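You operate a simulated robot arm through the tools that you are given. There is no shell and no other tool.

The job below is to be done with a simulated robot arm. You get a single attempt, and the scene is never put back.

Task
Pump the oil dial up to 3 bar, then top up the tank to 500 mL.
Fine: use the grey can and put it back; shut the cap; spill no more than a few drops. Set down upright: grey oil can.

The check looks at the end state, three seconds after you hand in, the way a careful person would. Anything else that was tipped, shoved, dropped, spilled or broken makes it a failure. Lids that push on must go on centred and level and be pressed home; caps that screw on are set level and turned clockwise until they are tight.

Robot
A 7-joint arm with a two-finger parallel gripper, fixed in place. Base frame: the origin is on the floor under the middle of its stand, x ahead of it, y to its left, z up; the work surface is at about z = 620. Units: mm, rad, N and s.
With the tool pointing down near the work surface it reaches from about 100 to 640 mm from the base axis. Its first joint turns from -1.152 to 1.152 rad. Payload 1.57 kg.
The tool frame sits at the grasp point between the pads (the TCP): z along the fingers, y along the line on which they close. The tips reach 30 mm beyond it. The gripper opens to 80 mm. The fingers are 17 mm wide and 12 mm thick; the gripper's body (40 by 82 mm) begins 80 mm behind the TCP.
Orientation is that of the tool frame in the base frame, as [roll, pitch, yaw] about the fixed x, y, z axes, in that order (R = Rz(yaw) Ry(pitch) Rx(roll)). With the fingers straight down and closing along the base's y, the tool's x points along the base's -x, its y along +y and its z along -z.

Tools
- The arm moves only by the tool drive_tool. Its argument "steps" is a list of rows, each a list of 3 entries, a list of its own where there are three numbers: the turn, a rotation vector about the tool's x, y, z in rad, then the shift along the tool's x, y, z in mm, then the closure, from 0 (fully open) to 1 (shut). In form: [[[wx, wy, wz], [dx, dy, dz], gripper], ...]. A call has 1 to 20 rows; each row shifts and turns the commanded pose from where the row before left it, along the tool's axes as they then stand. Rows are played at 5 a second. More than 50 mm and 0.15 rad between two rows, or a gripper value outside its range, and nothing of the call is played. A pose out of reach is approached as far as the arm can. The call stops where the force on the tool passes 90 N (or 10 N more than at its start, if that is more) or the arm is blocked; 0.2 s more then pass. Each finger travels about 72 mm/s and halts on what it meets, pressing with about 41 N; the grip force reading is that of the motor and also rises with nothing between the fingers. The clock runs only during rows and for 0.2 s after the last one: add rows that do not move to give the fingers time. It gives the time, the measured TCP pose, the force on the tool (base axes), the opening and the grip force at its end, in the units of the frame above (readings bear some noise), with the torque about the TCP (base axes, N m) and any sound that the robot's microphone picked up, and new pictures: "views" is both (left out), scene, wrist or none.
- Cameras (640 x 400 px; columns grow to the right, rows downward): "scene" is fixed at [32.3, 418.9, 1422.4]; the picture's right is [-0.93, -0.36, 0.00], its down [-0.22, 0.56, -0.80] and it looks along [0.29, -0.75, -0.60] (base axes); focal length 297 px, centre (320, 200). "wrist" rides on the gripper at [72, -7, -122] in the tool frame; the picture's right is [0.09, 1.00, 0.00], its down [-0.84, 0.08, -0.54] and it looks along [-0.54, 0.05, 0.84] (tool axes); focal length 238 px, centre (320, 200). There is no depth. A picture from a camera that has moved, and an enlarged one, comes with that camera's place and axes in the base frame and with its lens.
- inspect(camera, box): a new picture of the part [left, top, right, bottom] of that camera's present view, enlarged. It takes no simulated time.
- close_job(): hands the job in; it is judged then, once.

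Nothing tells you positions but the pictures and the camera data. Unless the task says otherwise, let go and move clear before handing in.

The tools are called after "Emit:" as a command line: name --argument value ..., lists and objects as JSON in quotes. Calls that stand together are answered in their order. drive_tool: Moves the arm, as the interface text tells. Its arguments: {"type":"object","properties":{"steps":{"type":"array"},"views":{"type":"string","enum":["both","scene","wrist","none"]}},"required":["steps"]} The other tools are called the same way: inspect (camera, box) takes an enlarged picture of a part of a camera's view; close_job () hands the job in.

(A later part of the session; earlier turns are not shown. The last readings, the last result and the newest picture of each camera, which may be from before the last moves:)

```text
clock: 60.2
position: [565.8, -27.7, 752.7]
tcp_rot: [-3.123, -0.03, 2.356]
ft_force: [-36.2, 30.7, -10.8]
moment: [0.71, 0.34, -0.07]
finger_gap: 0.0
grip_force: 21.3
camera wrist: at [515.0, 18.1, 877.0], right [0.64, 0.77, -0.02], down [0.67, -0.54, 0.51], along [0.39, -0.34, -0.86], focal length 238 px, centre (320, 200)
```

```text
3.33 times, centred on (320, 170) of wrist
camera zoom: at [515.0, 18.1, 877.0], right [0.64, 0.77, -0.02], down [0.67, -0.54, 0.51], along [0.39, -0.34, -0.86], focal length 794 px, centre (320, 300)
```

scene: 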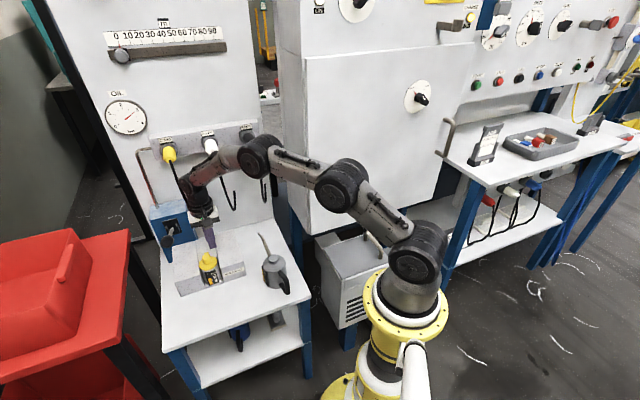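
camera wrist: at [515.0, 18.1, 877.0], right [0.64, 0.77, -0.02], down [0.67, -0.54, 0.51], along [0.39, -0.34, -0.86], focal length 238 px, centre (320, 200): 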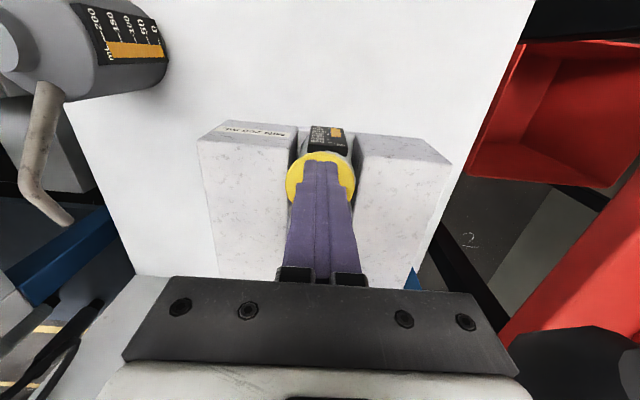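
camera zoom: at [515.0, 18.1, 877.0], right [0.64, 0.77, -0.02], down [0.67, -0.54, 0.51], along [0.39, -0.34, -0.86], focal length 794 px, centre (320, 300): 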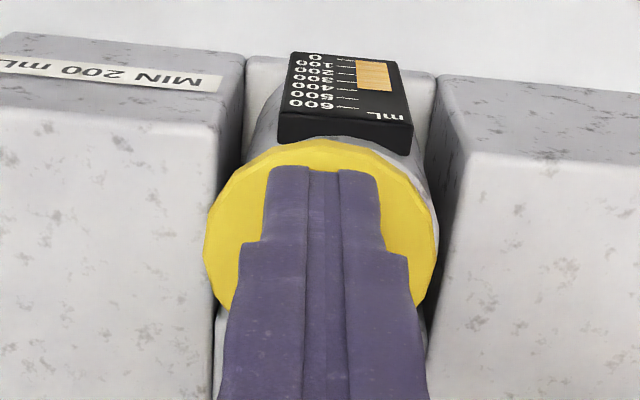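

The cap is still level but displaced: it is a swing-aside cover pivoting on a vertical pin at the rear ear, opening toward -t. I'll back off, then regrip the knob and swing it along its arc.

Emit:
drive_tool --steps '[[[0, 0, 0], [6, 0, 0], 1], [[0, 0, 0], [8, 0, 0], 1], [[0, 0, 0], [0, 0, -35], 1], [[0, 0, 0], [0, 0, 0], 0], [[0, 0, 0], [-14, -2, 0], 0], [[0, 0, 0], [-14, -2, 0], 0], [[0, 0, 0], [0, 0, 0], 0]]' --views "wrist"

Emit:
inspect --camera "wrist" --box '[240, 100, 400, 280]'

```text
clock: 61.8
position: [583.8, -46.1, 795.5]
tcp_rot: [3.14, -0.002, 2.358]
ft_force: [0.2, 0.0, -0.1]
moment: [0.0, 0.0, -0.01]
finger_gap: 80.1
grip_force: 0.0
camera wrist: at [529.3, 0.8, 917.4], right [0.64, 0.77, 0.0], down [0.65, -0.54, 0.54], along [0.42, -0.35, -0.84], focal length 238 px, centre (320, 200)
```

wrist: 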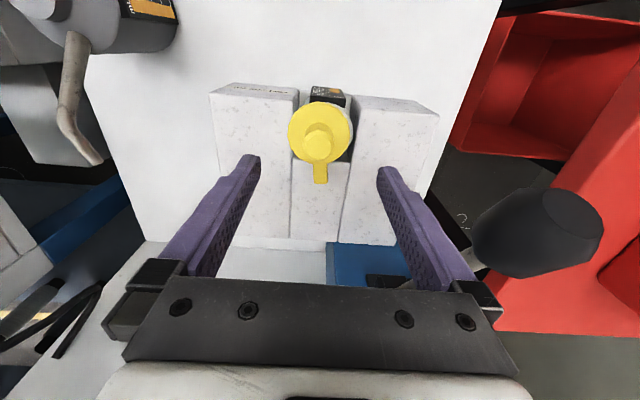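

```text
2.22 times, centred on (320, 190) of wrist
camera zoom: at [529.3, 0.8, 917.4], right [0.64, 0.77, 0.0], down [0.65, -0.54, 0.54], along [0.42, -0.35, -0.84], focal length 530 px, centre (320, 222)
```

zoom: 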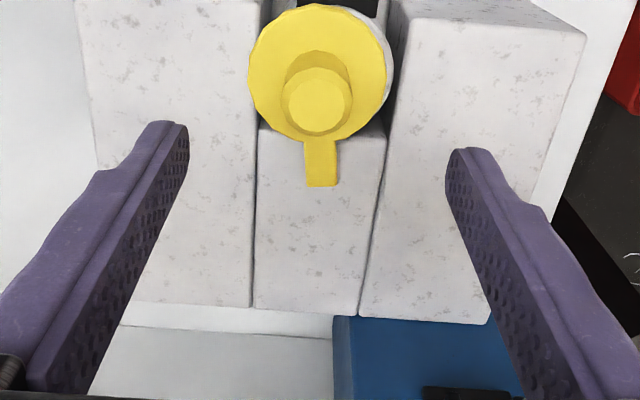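

Confirmed: it pivots about the tab end. I'll grip the knob at its present spot and swing it about 85° around that pivot, turning the tool with it.

Emit:
drive_tool --steps '[[[0, 0, 0], [4, -0.5, 26], 0], [[0, 0, 0], [0, 0, 26], 0], [[0, 0, 0], [0, 0, 0], 1], [[0, 0, 0], [0, 0, 0], 1], [[0, 0, 0], [0, 0, 0], 1], [[0, 0, 0], [0, 0, 0], 1], [[0, 0, -0.145], [-1.24, -5.96, 0], 1], [[0, 0, -0.145], [-1.24, -5.96, 0], 1], [[0, 0, 0], [0, 0, 0], 1]]' --views "wrist"

Emit:
inspect --camera "scene" --box '[180, 230, 250, 300]'

```text
clock: 63.8
position: [574.1, -55.0, 742.6]
tcp_rot: [3.141, 0.0, 2.646]
ft_force: [0.8, 3.0, -2.3]
moment: [-0.31, 0.21, 0.15]
finger_gap: 25.0
grip_force: 36.7
camera wrist: at [508.3, -25.3, 864.4], right [0.39, 0.92, 0.0], down [0.77, -0.33, 0.54], along [0.5, -0.21, -0.84], focal length 238 px, centre (320, 200)
```

wrist: 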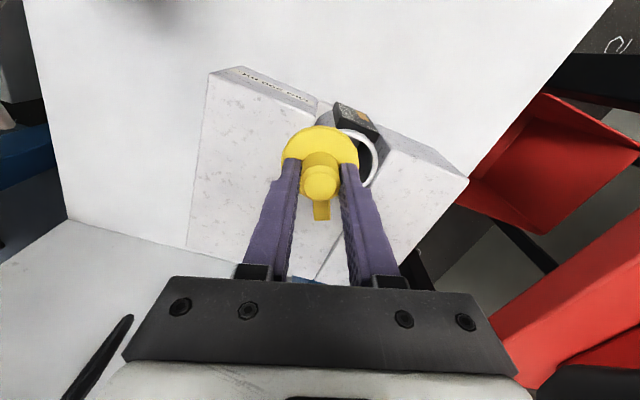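

```text
5.71 times, centred on (215, 265) of scene
camera zoom: at [32.3, 418.9, 1422.4], right [-0.93, -0.36, 0.0], down [-0.22, 0.56, -0.8], along [0.29, -0.75, -0.6], focal length 1695 px, centre (920, -171)
```

zoom: 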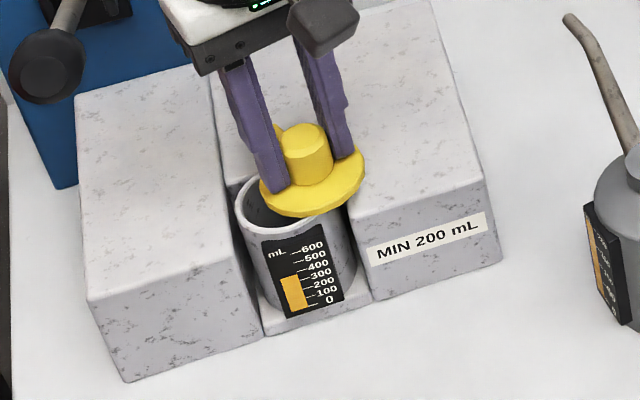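

It swings freely and reveals the wide tank mouth. Continuing the swing to about 90°.

Emit:
drive_tool --steps '[[[0, 0, -0.145], [-1.24, -5.96, 0], 1], [[0, 0, -0.145], [-1.24, -5.96, 0], 1], [[0, 0, -0.145], [-1.24, -5.96, 0], 1], [[0, 0, -0.145], [-1.24, -5.96, 0], 1], [[0, 0, -0.145], [-1.24, -5.96, 0], 1], [[0, 0, -0.145], [-1.24, -5.96, 0], 1], [[0, 0, -0.145], [-1.24, -5.96, 0], 1], [[0, 0, -0.145], [-1.24, -5.96, 0], 1], [[0, 0, 0], [0, 0, 0], 1]]' --views "both"

Emit:
inspect --camera "scene" --box '[180, 220, 260, 300]'

```text
clock: 65.8
position: [585.2, -97.8, 742.7]
tcp_rot: [3.141, 0.002, -2.476]
ft_force: [4.5, 4.2, -11.1]
moment: [-0.26, -0.45, 0.04]
finger_gap: 24.7
grip_force: 36.7
camera wrist: at [532.3, -148.0, 864.4], right [-0.69, 0.73, 0.0], down [0.61, 0.58, 0.54], along [0.39, 0.37, -0.84], focal length 238 px, centre (320, 200)
```

scene: 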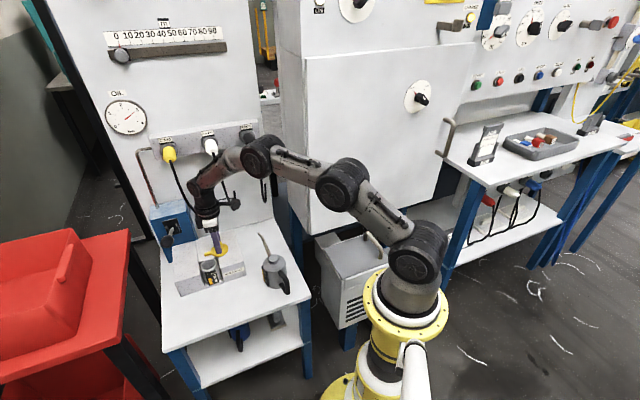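
wrist: 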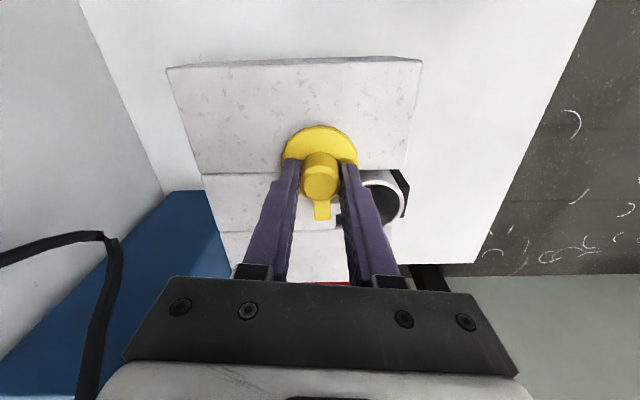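

```text
5.00 times, centred on (220, 260) of scene
camera zoom: at [32.5, 418.9, 1422.4], right [-0.93, -0.36, 0.0], down [-0.22, 0.56, -0.8], along [0.29, -0.75, -0.6], focal length 1483 px, centre (820, -100)
```

zoom: 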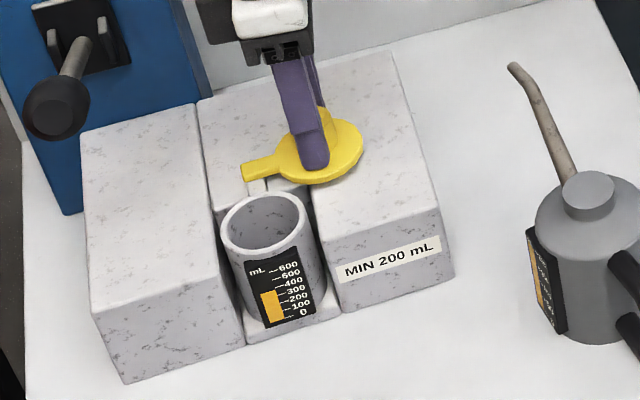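

The cap is now swung open about 90° and the wide mouth is clear. I'll let go, rise, and go look at the oil can from above.

Emit:
drive_tool --steps '[[[0, 0, 0], [0, 0, 0], 0], [[0, 0, 0], [0, 0, 0], 0], [[0, 0, 0], [0, 0, 0], 0], [[0, 0, 0], [0, 0, -40], 0], [[0, 0, 0], [0, 0, -40], 0], [[0, 0, 0.133], [0, 0, -40], 0], [[0, 0, 0.133], [0, 0, -38], 0], [[0, 0, 0.133], [0, 0, 0], 0], [[0, 0, 0.133], [0, 0, 0], 0], [[0, 0, 0.133], [0, 0, 0], 0], [[0, 0, 0], [45, -1.5, 0], 0], [[0, 0, 0], [45, -1.5, 0], 0], [[0, 0, 0], [45, -1.5, 0], 0], [[0, 0, 0], [45, -1.5, 0], 0], [[0, 0, 0], [0, 0, 0], 0]]' --views "both"

Emit:
inspect --camera "wrist" --box '[240, 80, 420, 280]'

Emit:
inspect --camera "scene" --box '[180, 220, 310, 310]'

```text
clock: 69.0
position: [404.3, -105.4, 900.2]
tcp_rot: [-3.141, 0.002, 3.14]
ft_force: [0.6, -0.5, 0.3]
moment: [-0.01, 0.04, 0.01]
finger_gap: 80.1
grip_force: 0.1
camera wrist: at [333.0, -111.5, 1021.5], right [-0.09, 1.0, 0.0], down [0.84, 0.08, 0.54], along [0.54, 0.05, -0.84], focal length 238 px, centre (320, 200)
```

scene: 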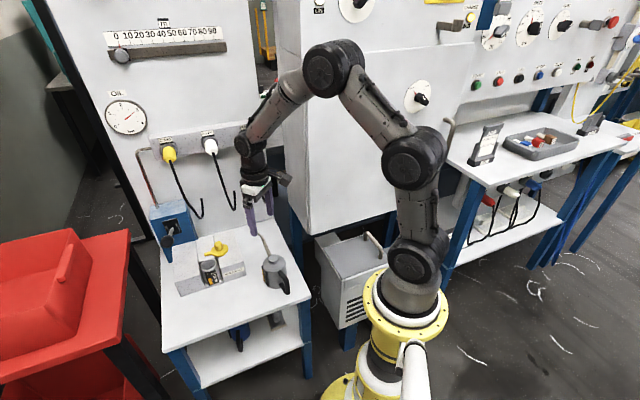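
wrist: 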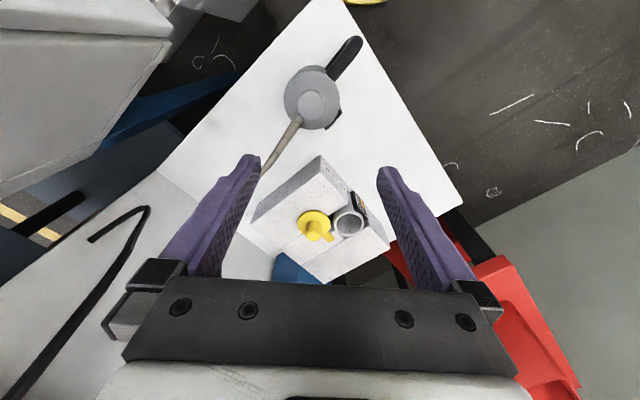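

```text
2.00 times, centred on (330, 180) of wrist
camera zoom: at [333.0, -111.5, 1021.5], right [-0.09, 1.0, 0.0], down [0.84, 0.08, 0.54], along [0.54, 0.05, -0.84], focal length 477 px, centre (300, 240)
```

zoom: 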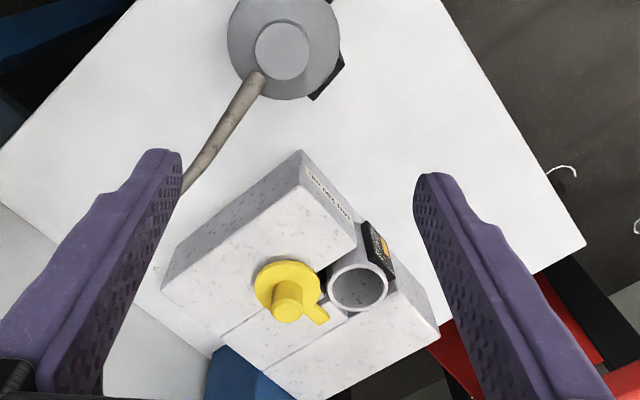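

```text
4.44 times, centred on (245, 265) of scene
camera zoom: at [32.2, 418.9, 1422.4], right [-0.93, -0.36, 0.0], down [-0.22, 0.56, -0.8], along [0.29, -0.75, -0.6], focal length 1318 px, centre (653, -89)
```

zoom: 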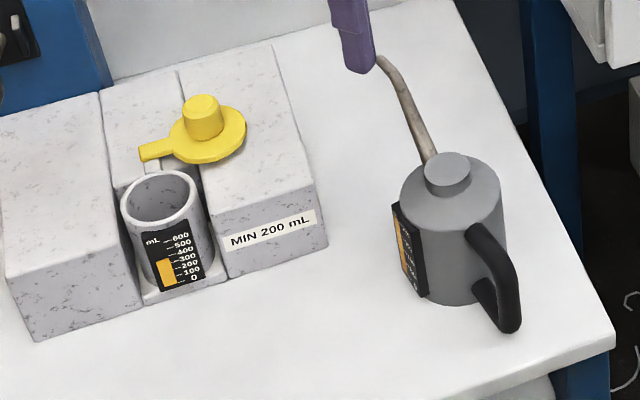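

The can's at about (389,-117). I'll shift so the can is centred in the wrist view and measure it better.

Emit:
drive_tool --steps '[[[0, 0, 0], [40, -2, 0], 0], [[0, 0, 0], [30, -2, 0], 0], [[0, 0, 0], [0, 0, 0], 0]]' --views "wrist"

Emit:
inspect --camera "wrist" --box '[220, 80, 420, 280]'

Emit:
inspect --camera "wrist" --box '[260, 100, 380, 220]'

```text
clock: 69.8
position: [335.0, -108.6, 898.1]
tcp_rot: [3.141, -0.001, 3.14]
ft_force: [-0.4, 0.4, -0.7]
moment: [0.0, 0.01, -0.03]
finger_gap: 79.9
grip_force: 0.0
camera wrist: at [263.3, -115.4, 1021.5], right [-0.09, 1.0, 0.0], down [0.84, 0.08, 0.54], along [0.54, 0.05, -0.84], focal length 238 px, centre (320, 200)
```

wrist: 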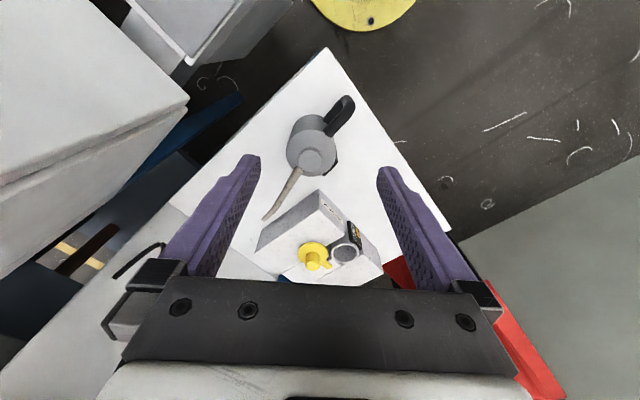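

```text
2.00 times, centred on (320, 180) of wrist
camera zoom: at [263.3, -115.4, 1021.5], right [-0.09, 1.0, 0.0], down [0.84, 0.08, 0.54], along [0.54, 0.05, -0.84], focal length 477 px, centre (320, 240)
```

zoom: 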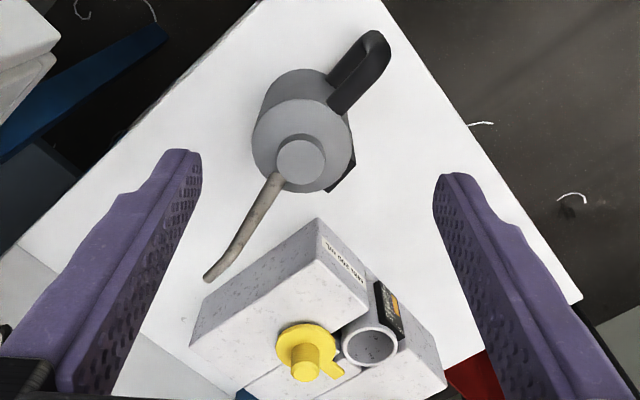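

```text
3.33 times, centred on (320, 160) of wrist
camera zoom: at [263.3, -115.4, 1021.5], right [-0.09, 1.0, 0.0], down [0.84, 0.08, 0.54], along [0.54, 0.05, -0.84], focal length 794 px, centre (320, 333)
```

zoom: 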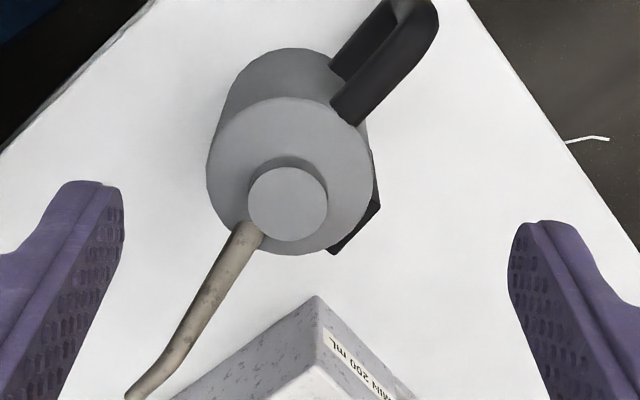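

Can axis at about (391,-117), total height ~112 mm, spout pointing about -35° in the base frame, gauge on the +55° side, handle at 145°. I'll grip its body with the fingers on the free sides (closing along about 95°) and the tool leaned 20° back. First the pre-grasp pose above it.

Emit:
drive_tool --steps '[[[0, 0, -0.087], [0, 0, 0], 0], [[0, -0.1163, 0], [0, 0, 0], 0], [[0, -0.1163, 0], [0, 0, 0], 0], [[0, -0.1164, 0], [0, 0, 0], 0], [[0, 0, 0], [9.7, -4.3, 30], 0], [[0, 0, 0], [9.7, -4.3, 30], 0], [[0, 0, 0], [9.6, -4.3, 30], 0], [[0, 0, 0], [0, 0, 0], 0]]' --views "both"

Emit:
inspect --camera "wrist" --box '[200, 60, 440, 280]'

```text
clock: 71.6
position: [339.1, -121.7, 806.1]
tcp_rot: [3.141, 0.351, -3.053]
ft_force: [0.1, 0.3, -1.2]
moment: [0.01, 0.0, -0.03]
finger_gap: 80.1
grip_force: 0.0
camera wrist: at [231.2, -137.9, 896.3], right [-0.17, 0.98, -0.03], down [0.59, 0.13, 0.8], along [0.79, 0.12, -0.6], focal length 238 px, centre (320, 200)
```

scene: 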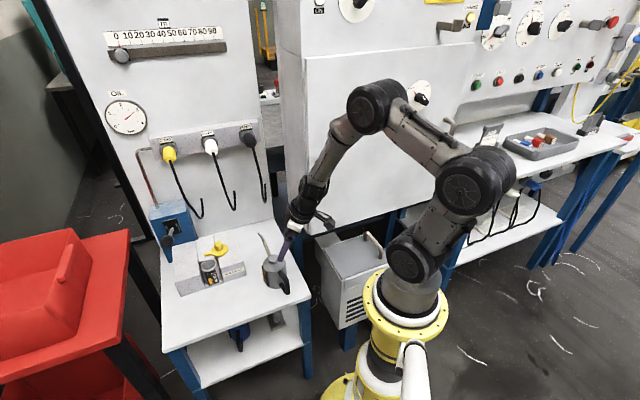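
wrist: 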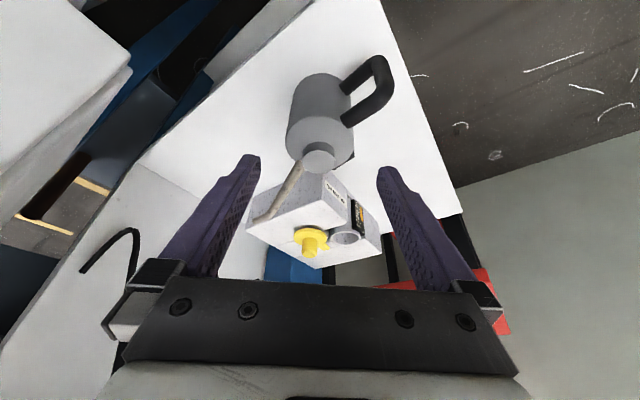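

```text
1.82 times, centred on (320, 170) of wrist
camera zoom: at [231.2, -137.9, 896.3], right [-0.17, 0.98, -0.03], down [0.59, 0.13, 0.8], along [0.79, 0.12, -0.6], focal length 433 px, centre (320, 254)
```

zoom: 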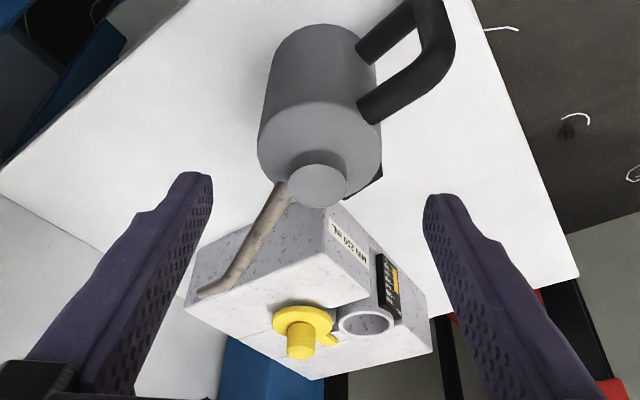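

Alignment is good: remaining motion is about 153 mm straight along the tool axis. I'll go 100 mm and check clearance around the can.

Emit:
drive_tool --steps '[[[0, 0, 0], [0.4, 0.5, 35], 0], [[0, 0, 0], [0.4, 0.4, 35], 0], [[0, 0, 0], [0, 0, 30], 0], [[0, 0, 0], [0, 0, 0], 0]]' --views "both"

Emit:
inspect --camera "wrist" --box '[200, 60, 440, 280]'

Emit:
inspect --camera "scene" --box '[230, 190, 340, 310]'

```text
clock: 72.6
position: [373.5, -117.9, 711.0]
tcp_rot: [3.141, 0.35, -3.055]
ft_force: [-0.3, 0.7, -0.5]
moment: [-0.01, -0.02, 0.01]
finger_gap: 79.8
grip_force: 0.1
camera wrist: at [265.2, -133.2, 802.2], right [-0.17, 0.98, -0.03], down [0.59, 0.13, 0.8], along [0.79, 0.12, -0.6], focal length 238 px, centre (320, 200)
```

scene: 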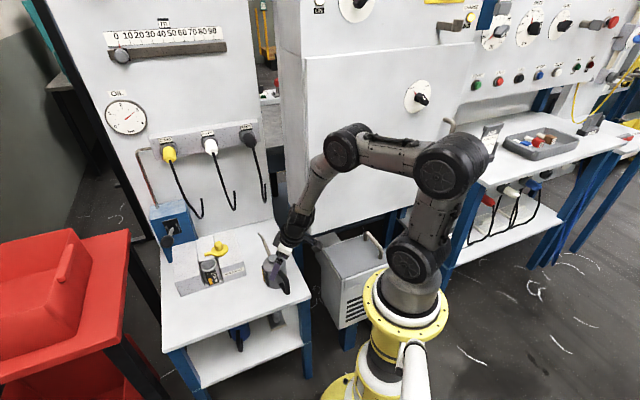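
wrist: 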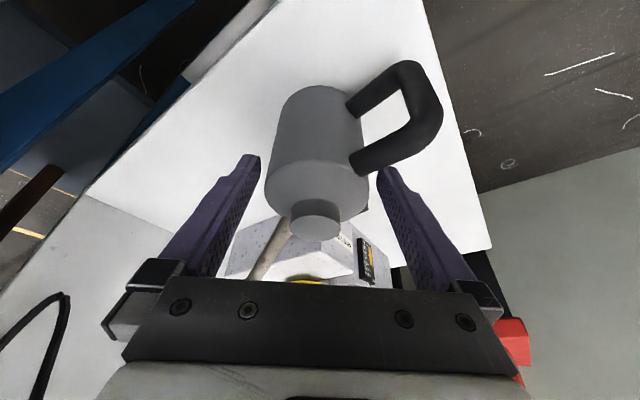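

```text
1.82 times, centred on (320, 170) of wrist
camera zoom: at [265.2, -133.2, 802.2], right [-0.17, 0.98, -0.03], down [0.59, 0.13, 0.8], along [0.79, 0.12, -0.6], focal length 433 px, centre (320, 254)
```

zoom: 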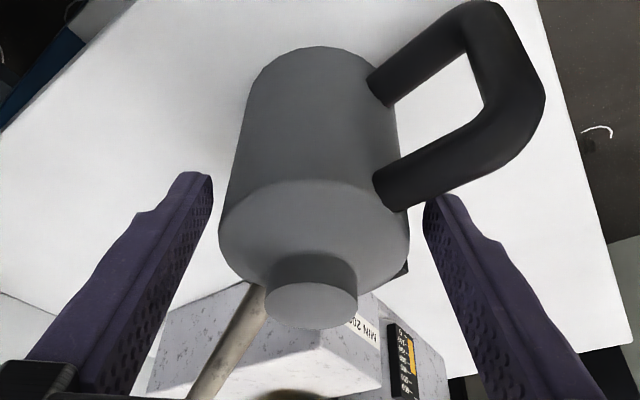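

```text
3.33 times, centred on (285, 250) of scene
camera zoom: at [32.3, 418.9, 1422.4], right [-0.93, -0.36, 0.0], down [-0.22, 0.56, -0.8], along [0.29, -0.75, -0.6], focal length 989 px, centre (437, 33)
```

zoom: 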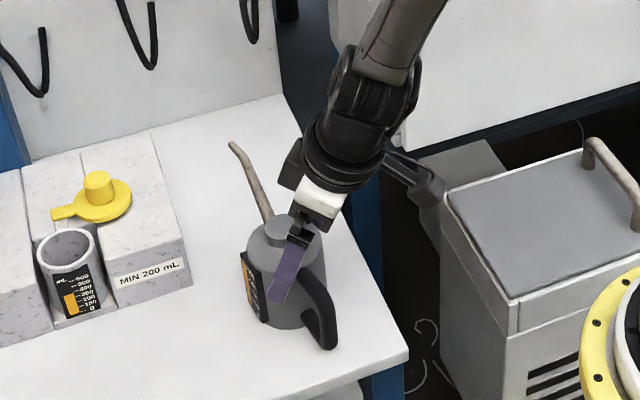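

The path looks clear: fingers pass well inside the handle and the gauge. I'll advance the last ~52 mm and then check before closing.

Emit:
drive_tool --steps '[[[0, 0, 0], [0.4, 0, 26], 0], [[0, 0, 0], [0.4, 0, 25], 0], [[0, 0, 0], [0, 0, 0], 0]]' --views "both"

Emit:
inspect --camera "scene" --box '[240, 220, 330, 310]'

```text
clock: 73.4
position: [389.7, -117.7, 664.3]
tcp_rot: [3.141, 0.348, -3.055]
ft_force: [-0.7, 0.4, -0.6]
moment: [0.04, 0.01, 0.02]
finger_gap: 79.9
grip_force: 0.0
camera wrist: at [281.3, -132.1, 754.0], right [-0.17, 0.98, -0.03], down [0.59, 0.13, 0.8], along [0.79, 0.12, -0.6], focal length 238 px, centre (320, 200)
```

scene: 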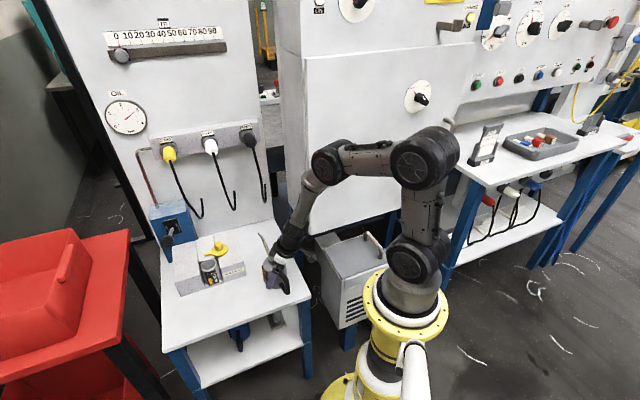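
wrist: 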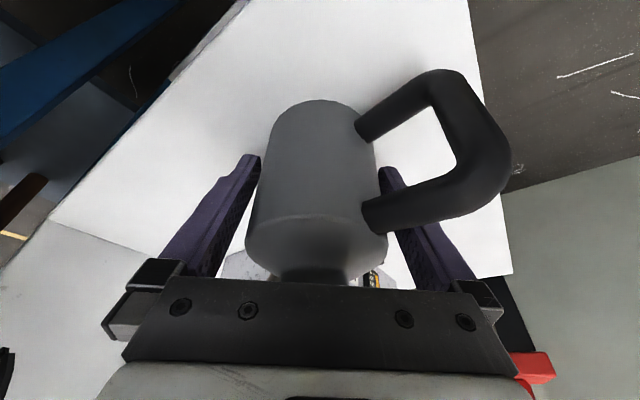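

```text
4.44 times, centred on (285, 265) of scene
camera zoom: at [32.3, 418.9, 1422.4], right [-0.93, -0.36, 0.0], down [-0.22, 0.56, -0.8], along [0.29, -0.75, -0.6], focal length 1318 px, centre (476, -89)
```

zoom: 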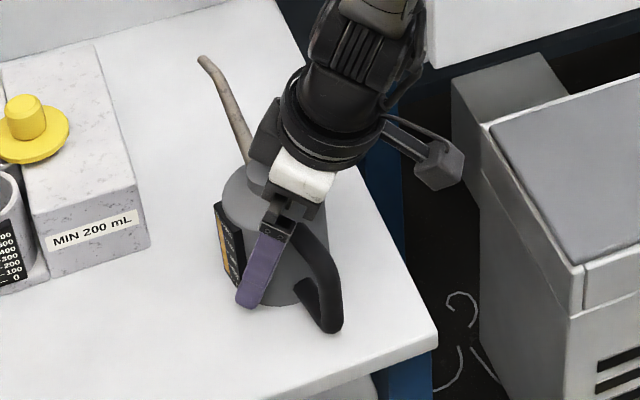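

Fingers sit between gauge and handle with no contact. Closing on the can body.

Emit:
drive_tool --steps '[[[0, 0, 0], [0, 0, 0], 1], [[0, 0, 0], [0, 0, 0], 1], [[0, 0, 0], [0, 0, 0], 1], [[0, 0, 0], [0, 0, 0], 1]]' --views "wrist"

Emit:
inspect --camera "scene" --box '[240, 220, 330, 310]'

```text
clock: 74.4
position: [388.6, -116.9, 663.7]
tcp_rot: [3.142, 0.349, -3.054]
ft_force: [0.2, 0.1, 0.3]
moment: [-0.07, -0.05, 0.0]
finger_gap: 71.2
grip_force: 40.9
camera wrist: at [281.2, -132.2, 754.2], right [-0.17, 0.98, -0.03], down [0.59, 0.13, 0.8], along [0.79, 0.12, -0.6], focal length 238 px, centre (320, 200)
```

wrist: 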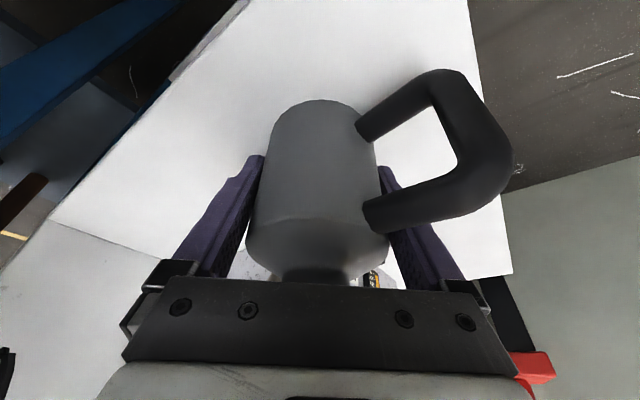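

```text
4.44 times, centred on (285, 265) of scene
camera zoom: at [32.3, 418.9, 1422.4], right [-0.93, -0.36, 0.0], down [-0.22, 0.56, -0.8], along [0.29, -0.75, -0.6], focal length 1318 px, centre (476, -89)
```

zoom: 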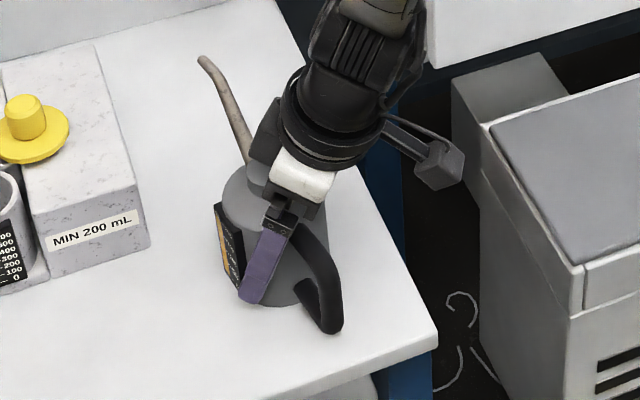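

Gripped firmly (71 mm). I'll lift straight up a little first and check it hangs steady.

Emit:
drive_tool --steps '[[[0, 0, 0], [-1.71, 0, -4.7], 1], [[0, 0, 0], [-3.42, 0, -9.4], 1], [[0, 0, 0], [-3.42, 0, -9.4], 1], [[0, 0, 0], [0, 0, 0], 1]]' --views "wrist"

Emit:
inspect --camera "scene" --box '[240, 210, 330, 300]'

```text
clock: 75.4
position: [387.7, -116.5, 688.6]
tcp_rot: [3.14, 0.35, -3.055]
ft_force: [0.2, -0.6, -3.7]
moment: [0.0, 0.02, -0.03]
finger_gap: 71.2
grip_force: 40.8
camera wrist: at [280.5, -131.9, 779.1], right [-0.17, 0.98, -0.03], down [0.59, 0.13, 0.8], along [0.79, 0.12, -0.6], focal length 238 px, centre (320, 200)
```

wrist: 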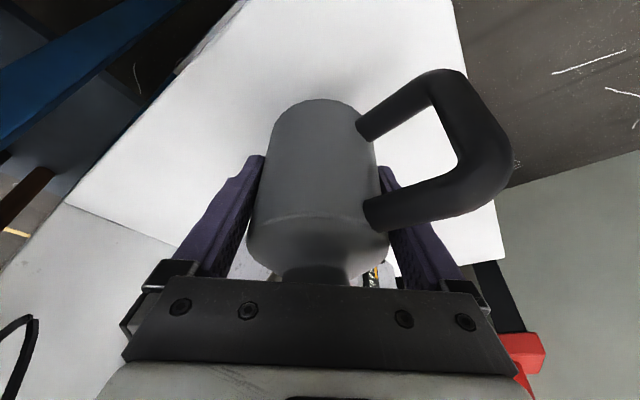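

```text
4.44 times, centred on (285, 255) of scene
camera zoom: at [32.3, 418.9, 1422.4], right [-0.93, -0.36, 0.0], down [-0.22, 0.56, -0.8], along [0.29, -0.75, -0.6], focal length 1318 px, centre (476, -44)
```

zoom: 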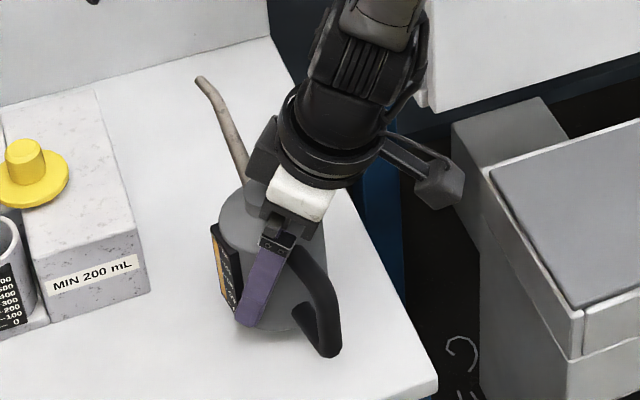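

The can weighs about 0.4 kg and hangs steady. I'll lift it to about z=800 and carry it, level, to in front of the tank with the spout pointing at the mouth.

Emit:
drive_tool --steps '[[[0, 0, 0], [-6.3, 0, -17.4], 1], [[0, 0, 0], [-10.7, 0, -29.3], 1], [[0, 0, 0], [-10.7, 0, -29.3], 1], [[0, 0, 0], [-10.3, 0, -28.3], 1], [[0, 0, 0], [-7, 8, 2.5], 1], [[0, 0, 0], [-13.84, 16.28, 5.04], 1], [[0, 0, 0], [-13.84, 16.28, 5.04], 1], [[0, 0, 0], [-13.84, 16.28, 5.04], 1], [[0, 0, 0], [-13.84, 16.28, 5.04], 1], [[0, 0, 0], [-13.84, 16.28, 5.04], 1], [[0, 0, 0], [-13.84, 16.28, 5.04], 1], [[0, 0, 0], [-13.84, 16.28, 5.04], 1], [[0, 0, 0], [-7, 8, 2.5], 1], [[0, 0, 0], [0, 0, 0], 1]]' --views "both"

Emit:
inspect --camera "scene" --box '[160, 170, 290, 300]'

```text
clock: 78.4
position: [494.4, 24.0, 800.1]
tcp_rot: [-3.141, 0.349, -3.054]
ft_force: [0.7, -0.6, -3.8]
moment: [-0.01, -0.01, -0.04]
finger_gap: 71.2
grip_force: 40.8
camera wrist: at [386.7, 8.0, 890.0], right [-0.17, 0.98, -0.03], down [0.59, 0.13, 0.8], along [0.79, 0.12, -0.6], focal length 238 px, centre (320, 200)
```

scene: 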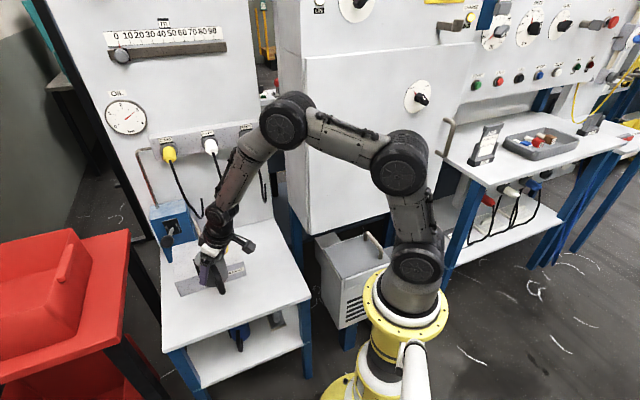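
wrist: 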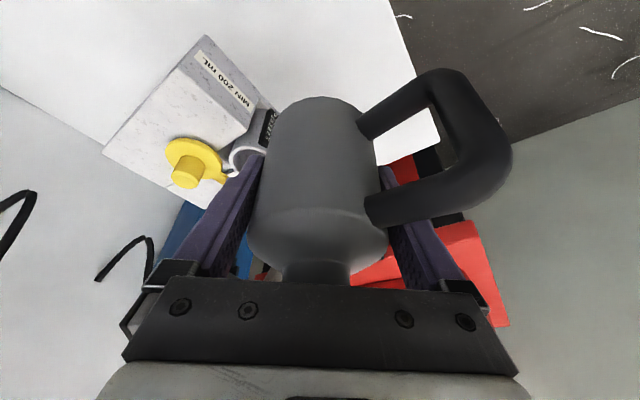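

```text
3.08 times, centred on (225, 235) of scene
camera zoom: at [32.3, 418.9, 1422.4], right [-0.93, -0.36, 0.0], down [-0.22, 0.56, -0.8], along [0.29, -0.75, -0.6], focal length 913 px, centre (612, 92)
```

zoom: 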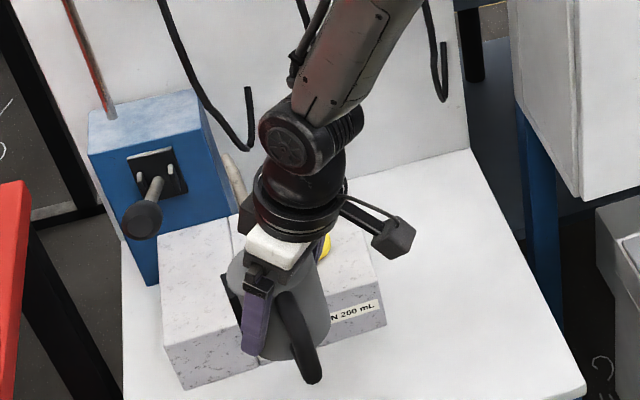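

Pouring from here would hide the tank gauge from the scene camera. I'll shift the can toward -y and yaw it so the spout points along +x; then the tank gauge should stay visible.

Emit:
drive_tool --steps '[[[0, 0, 0], [7.6, -20, -2.77], 1], [[0, 0, 0], [7.6, -20, -2.77], 1], [[0, 0, 0], [7.6, -20.1, -2.77], 1], [[-0.0412, 0, -0.1132], [0, 0, 0], 1], [[-0.0412, 0, -0.1132], [0, 0, 0], 1], [[-0.0412, 0, -0.1132], [0, 0, 0], 1], [[-0.0412, 0, -0.1132], [0, 0, 0], 1], [[-0.0412, 0, -0.1132], [0, 0, 0], 1], [[0, 0, 0], [0, 0, 0], 1]]' --views "both"

Emit:
inspect --camera "scene" --box '[160, 170, 290, 300]'

```text
clock: 80.4
position: [475.7, -39.1, 799.9]
tcp_rot: [3.141, 0.348, -2.451]
ft_force: [0.3, 0.1, -2.2]
moment: [-0.04, -0.02, -0.02]
finger_gap: 71.0
grip_force: 40.5
camera wrist: at [396.2, -113.0, 890.1], right [-0.7, 0.71, -0.03], down [0.41, 0.44, 0.8], along [0.58, 0.55, -0.6], focal length 238 px, centre (320, 200)
```

scene: 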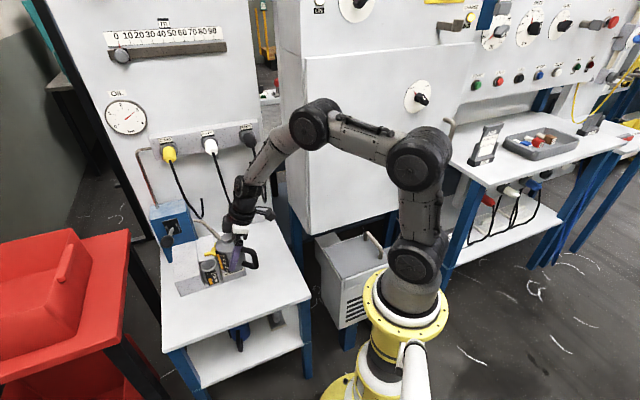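
wrist: 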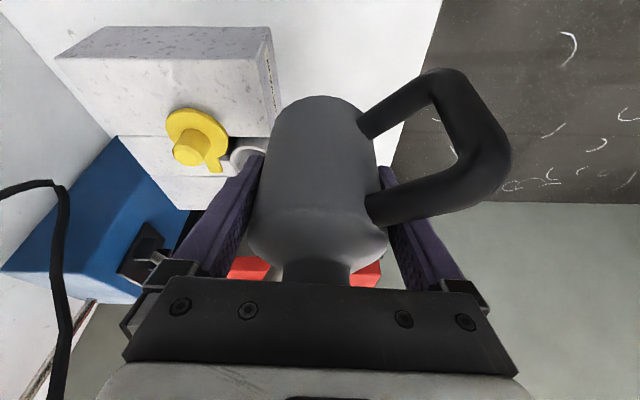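

```text
3.08 times, centred on (225, 235) of scene
camera zoom: at [32.3, 418.9, 1422.4], right [-0.93, -0.36, 0.0], down [-0.22, 0.56, -0.8], along [0.29, -0.75, -0.6], focal length 913 px, centre (612, 92)
```

zoom: 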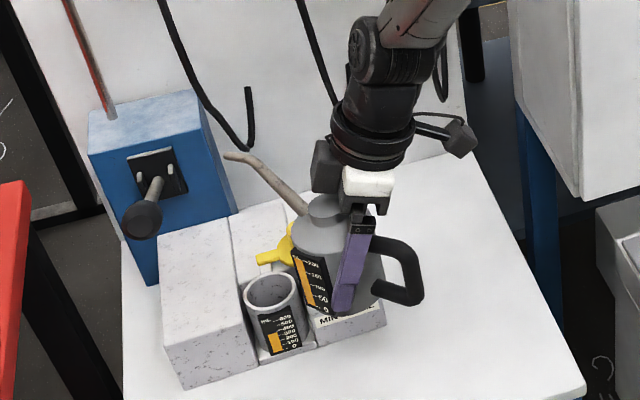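

Now the tank gauge, can gauge and spout are all visible. The spout tip projects right over the mouth's line. Let me read both gauges.

Emit:
inspect --camera "scene" --box '[190, 245, 240, 295]'

Emit:
inspect --camera "scene" --box '[205, 235, 235, 275]'

```text
8.00 times, centred on (215, 270) of scene
camera zoom: at [32.3, 418.9, 1422.4], right [-0.93, -0.36, 0.0], down [-0.22, 0.56, -0.8], along [0.29, -0.75, -0.6], focal length 2373 px, centre (1160, -360)
```

zoom: 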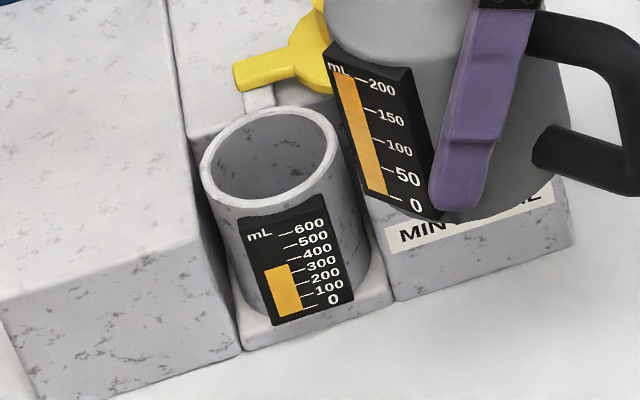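

```text
10.00 times, centred on (220, 255) of scene
camera zoom: at [32.3, 418.9, 1422.4], right [-0.93, -0.36, 0.0], down [-0.22, 0.56, -0.8], along [0.29, -0.75, -0.6], focal length 2966 px, centre (1320, -350)
```

zoom: 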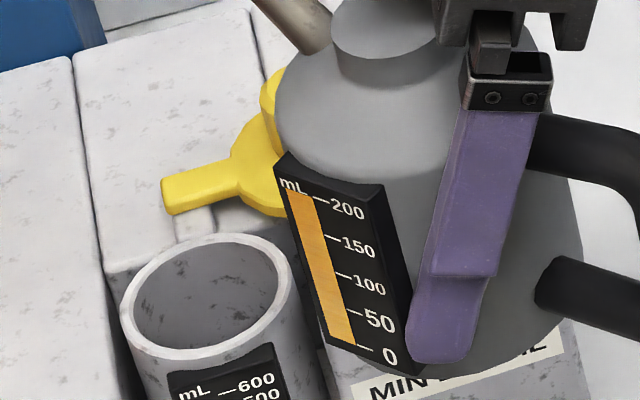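

Emit:
inspect --camera "scene" --box '[203, 270, 223, 288]'

Emit:
inspect --camera "wrist" --box '[150, 90, 290, 190]'

```text
16.00 times, centred on (213, 279) of scene
camera zoom: at [32.3, 418.9, 1422.4], right [-0.93, -0.36, 0.0], down [-0.22, 0.56, -0.8], along [0.29, -0.75, -0.6], focal length 4746 px, centre (2032, -1064)
```

zoom: 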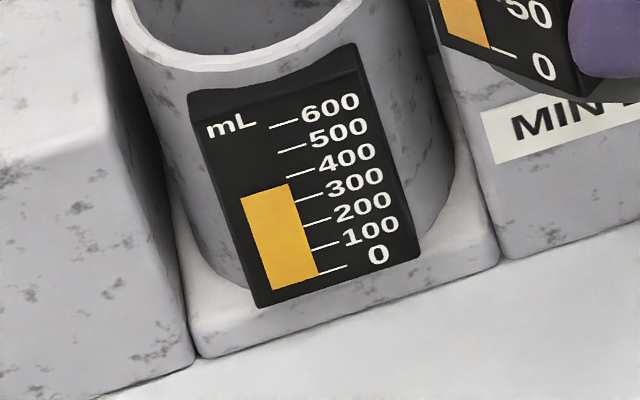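

```text
4.00 times, centred on (220, 140) of wrist
camera zoom: at [396.2, -113.0, 890.1], right [-0.7, 0.71, -0.03], down [0.41, 0.44, 0.8], along [0.58, 0.55, -0.6], focal length 953 px, centre (720, 440)
```

zoom: 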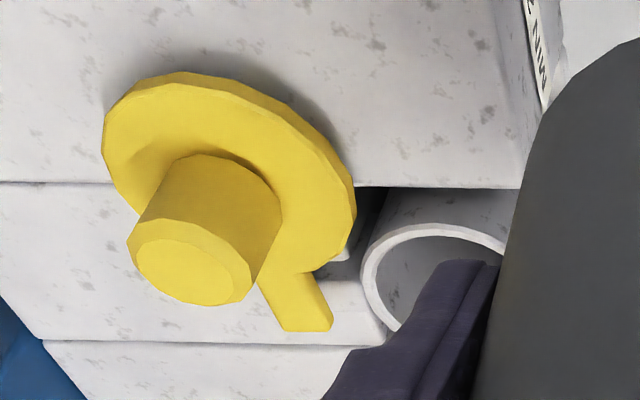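

Emit:
inspect --camera "scene" --box '[205, 273, 221, 287]'

Emit:
inspect --camera "scene" --box '[212, 238, 234, 260]'

```text
16.00 times, centred on (213, 280) of scene
camera zoom: at [32.3, 418.9, 1422.4], right [-0.93, -0.36, 0.0], down [-0.22, 0.56, -0.8], along [0.29, -0.75, -0.6], focal length 4746 px, centre (2032, -1080)
```

zoom: 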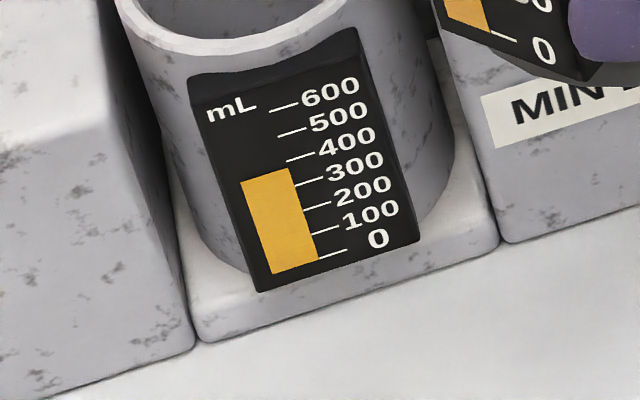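

```text
16.00 times, centred on (223, 249) of scene
camera zoom: at [32.3, 418.9, 1422.4], right [-0.93, -0.36, 0.0], down [-0.22, 0.56, -0.8], along [0.29, -0.75, -0.6], focal length 4746 px, centre (1872, -584)
```

zoom: 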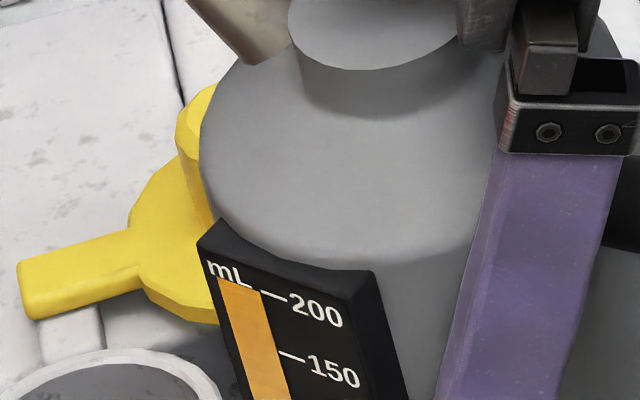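

I'll lower the can in front of the tank and tilt it a first 20° (not yet enough to pour), then check the spout tip against the mouth.

Emit:
drive_tool --steps '[[[0, 0, 0], [12.8, 3.95, 21.95], 1], [[0, 0, 0], [12.8, 3.95, 21.95], 1], [[0, 0, 0], [12.8, 3.95, 21.95], 1], [[0, 0, 0], [12.7, 3.95, 21.95], 1], [[-0.0697, 0.0897, 0.0253], [0, 0, 0], 1], [[-0.0697, 0.0897, 0.0253], [0, 0, 0], 1], [[-0.0697, 0.0897, 0.0253], [0, 0, 0], 1], [[0, 0, 0], [0, 0, 0], 1]]' --views "both"

Emit:
inspect --camera "scene" --box '[175, 210, 265, 300]'

```text
clock: 82.2
position: [453.3, -37.1, 699.8]
tcp_rot: [2.922, 0.075, -2.498]
ft_force: [-0.5, -0.2, -3.7]
moment: [0.0, -0.01, 0.03]
finger_gap: 71.1
grip_force: 41.0
camera wrist: at [408.0, -111.7, 812.1], right [-0.67, 0.71, 0.21], down [0.66, 0.44, 0.61], along [0.34, 0.54, -0.77], focal length 238 px, centre (320, 200)
```

scene: 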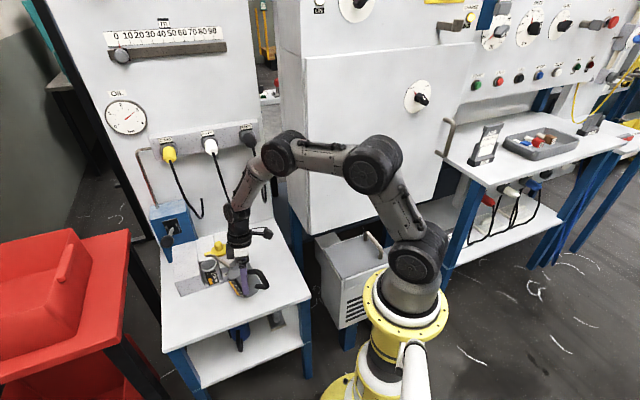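
wrist: 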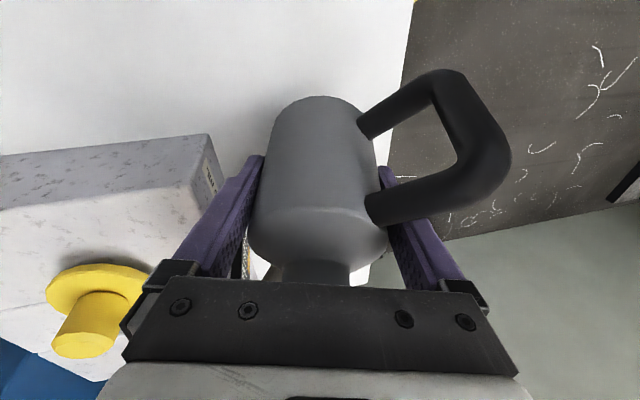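

```text
4.44 times, centred on (220, 255) of scene
camera zoom: at [32.3, 418.9, 1422.4], right [-0.93, -0.36, 0.0], down [-0.22, 0.56, -0.8], along [0.29, -0.75, -0.6], focal length 1318 px, centre (764, -44)
```

zoom: 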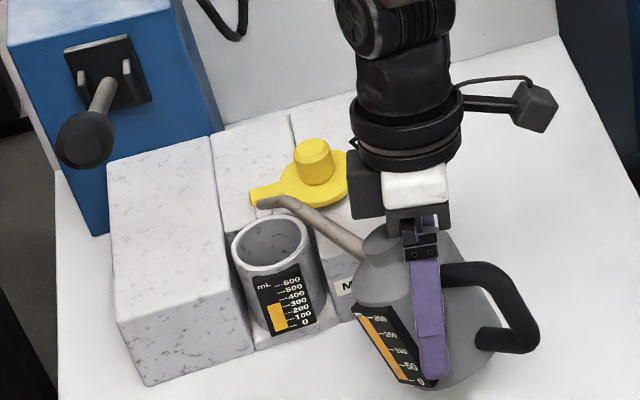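

The spout tip is over the mouth within a few mm. I'll bring it down to ~20 mm above the rim while tilting to 25°, then go on in small steps about the tip, watching both gauges.

Emit:
drive_tool --steps '[[[-0.0523, 0.0673, 0.019], [5.5, 0.1, 10.7], 1], [[0, 0, 0], [0, 0, 0], 1], [[-0.0523, 0.0673, 0.019], [2.14, 3.93, -8.04], 1], [[0, 0, 0], [0, 0, 0], 1]]' --views "none"

Emit:
inspect --camera "scene" --box '[180, 220, 260, 300]'

```text
clock: 83.2
position: [444.3, -38.8, 697.2]
tcp_rot: [2.816, -0.066, -2.498]
ft_force: [-0.8, -0.3, -4.2]
moment: [-0.03, 0.0, -0.02]
finger_gap: 71.0
grip_force: 41.0
```

```text
5.00 times, centred on (220, 260) of scene
camera zoom: at [32.3, 418.9, 1422.4], right [-0.93, -0.36, 0.0], down [-0.22, 0.56, -0.8], along [0.29, -0.75, -0.6], focal length 1483 px, centre (820, -100)
```

zoom: 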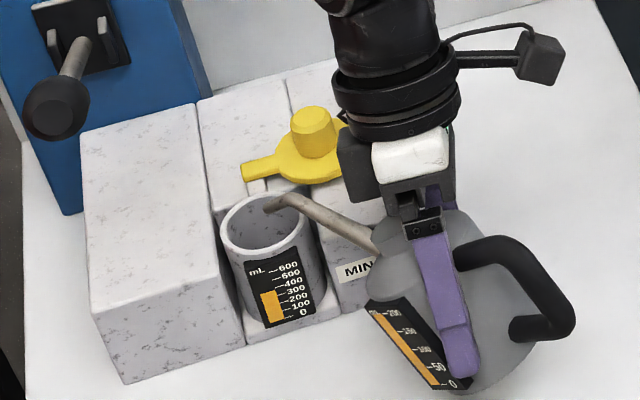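

Tip is just above the mouth, aligned. No flow yet at 30°; next 35° and pause.

Emit:
drive_tool --steps '[[[-0.0523, 0.0673, 0.019], [2.06, 4.63, -10.76], 1], [[0, 0, 0], [0, 0, 0], 1], [[0, 0, 0], [0, 0, 0], 1]]' --views "none"

Emit:
inspect --camera "scene" --box '[190, 235, 240, 300]'

```text
clock: 84.0
position: [442.3, -39.1, 710.0]
tcp_rot: [2.763, -0.138, -2.493]
ft_force: [0.4, -0.1, -3.1]
moment: [-0.01, 0.03, -0.02]
finger_gap: 71.5
grip_force: 40.9
```

```text
6.15 times, centred on (215, 268) of scene
camera zoom: at [32.3, 418.9, 1422.4], right [-0.93, -0.36, 0.0], down [-0.22, 0.56, -0.8], along [0.29, -0.75, -0.6], focal length 1825 px, centre (966, -215)
```

zoom: 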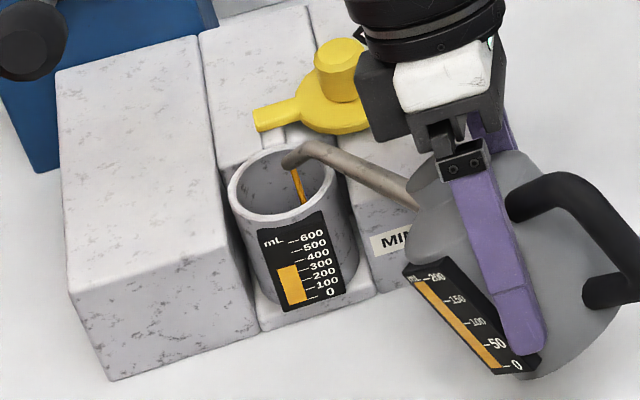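

Oil is flowing in a thin stream into the mouth at 35°. I'll hold and check the levels.

Emit:
drive_tool --steps '[[[0, 0, 0], [0, 0, 0], 1], [[0, 0, 0], [0, 0, 0], 1], [[0, 0, 0], [0, 0, 0], 1], [[0, 0, 0], [0, 0, 0], 1]]' --views "none"

Emit:
inspect --camera "scene" --box '[190, 235, 240, 300]'

Emit:
inspect --camera "scene" --box '[205, 273, 221, 287]'

```text
clock: 85.0
position: [442.4, -38.7, 710.0]
tcp_rot: [2.763, -0.136, -2.495]
ft_force: [0.6, 0.6, -3.6]
moment: [-0.04, -0.03, 0.0]
finger_gap: 71.4
grip_force: 41.2
```

```text
6.15 times, centred on (215, 268) of scene
camera zoom: at [32.3, 418.9, 1422.4], right [-0.93, -0.36, 0.0], down [-0.22, 0.56, -0.8], along [0.29, -0.75, -0.6], focal length 1825 px, centre (966, -215)
```

zoom: 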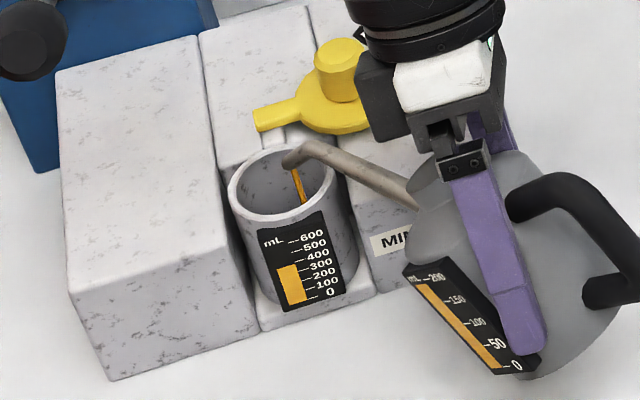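

```text
16.00 times, centred on (213, 280) of scene
camera zoom: at [32.3, 418.9, 1422.4], right [-0.93, -0.36, 0.0], down [-0.22, 0.56, -0.8], along [0.29, -0.75, -0.6], focal length 4746 px, centre (2032, -1080)
```

zoom: 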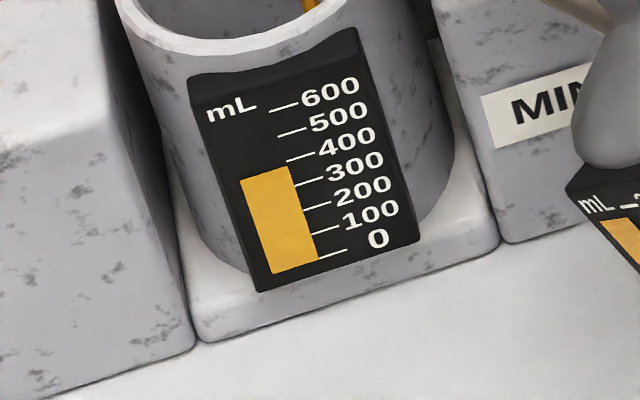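

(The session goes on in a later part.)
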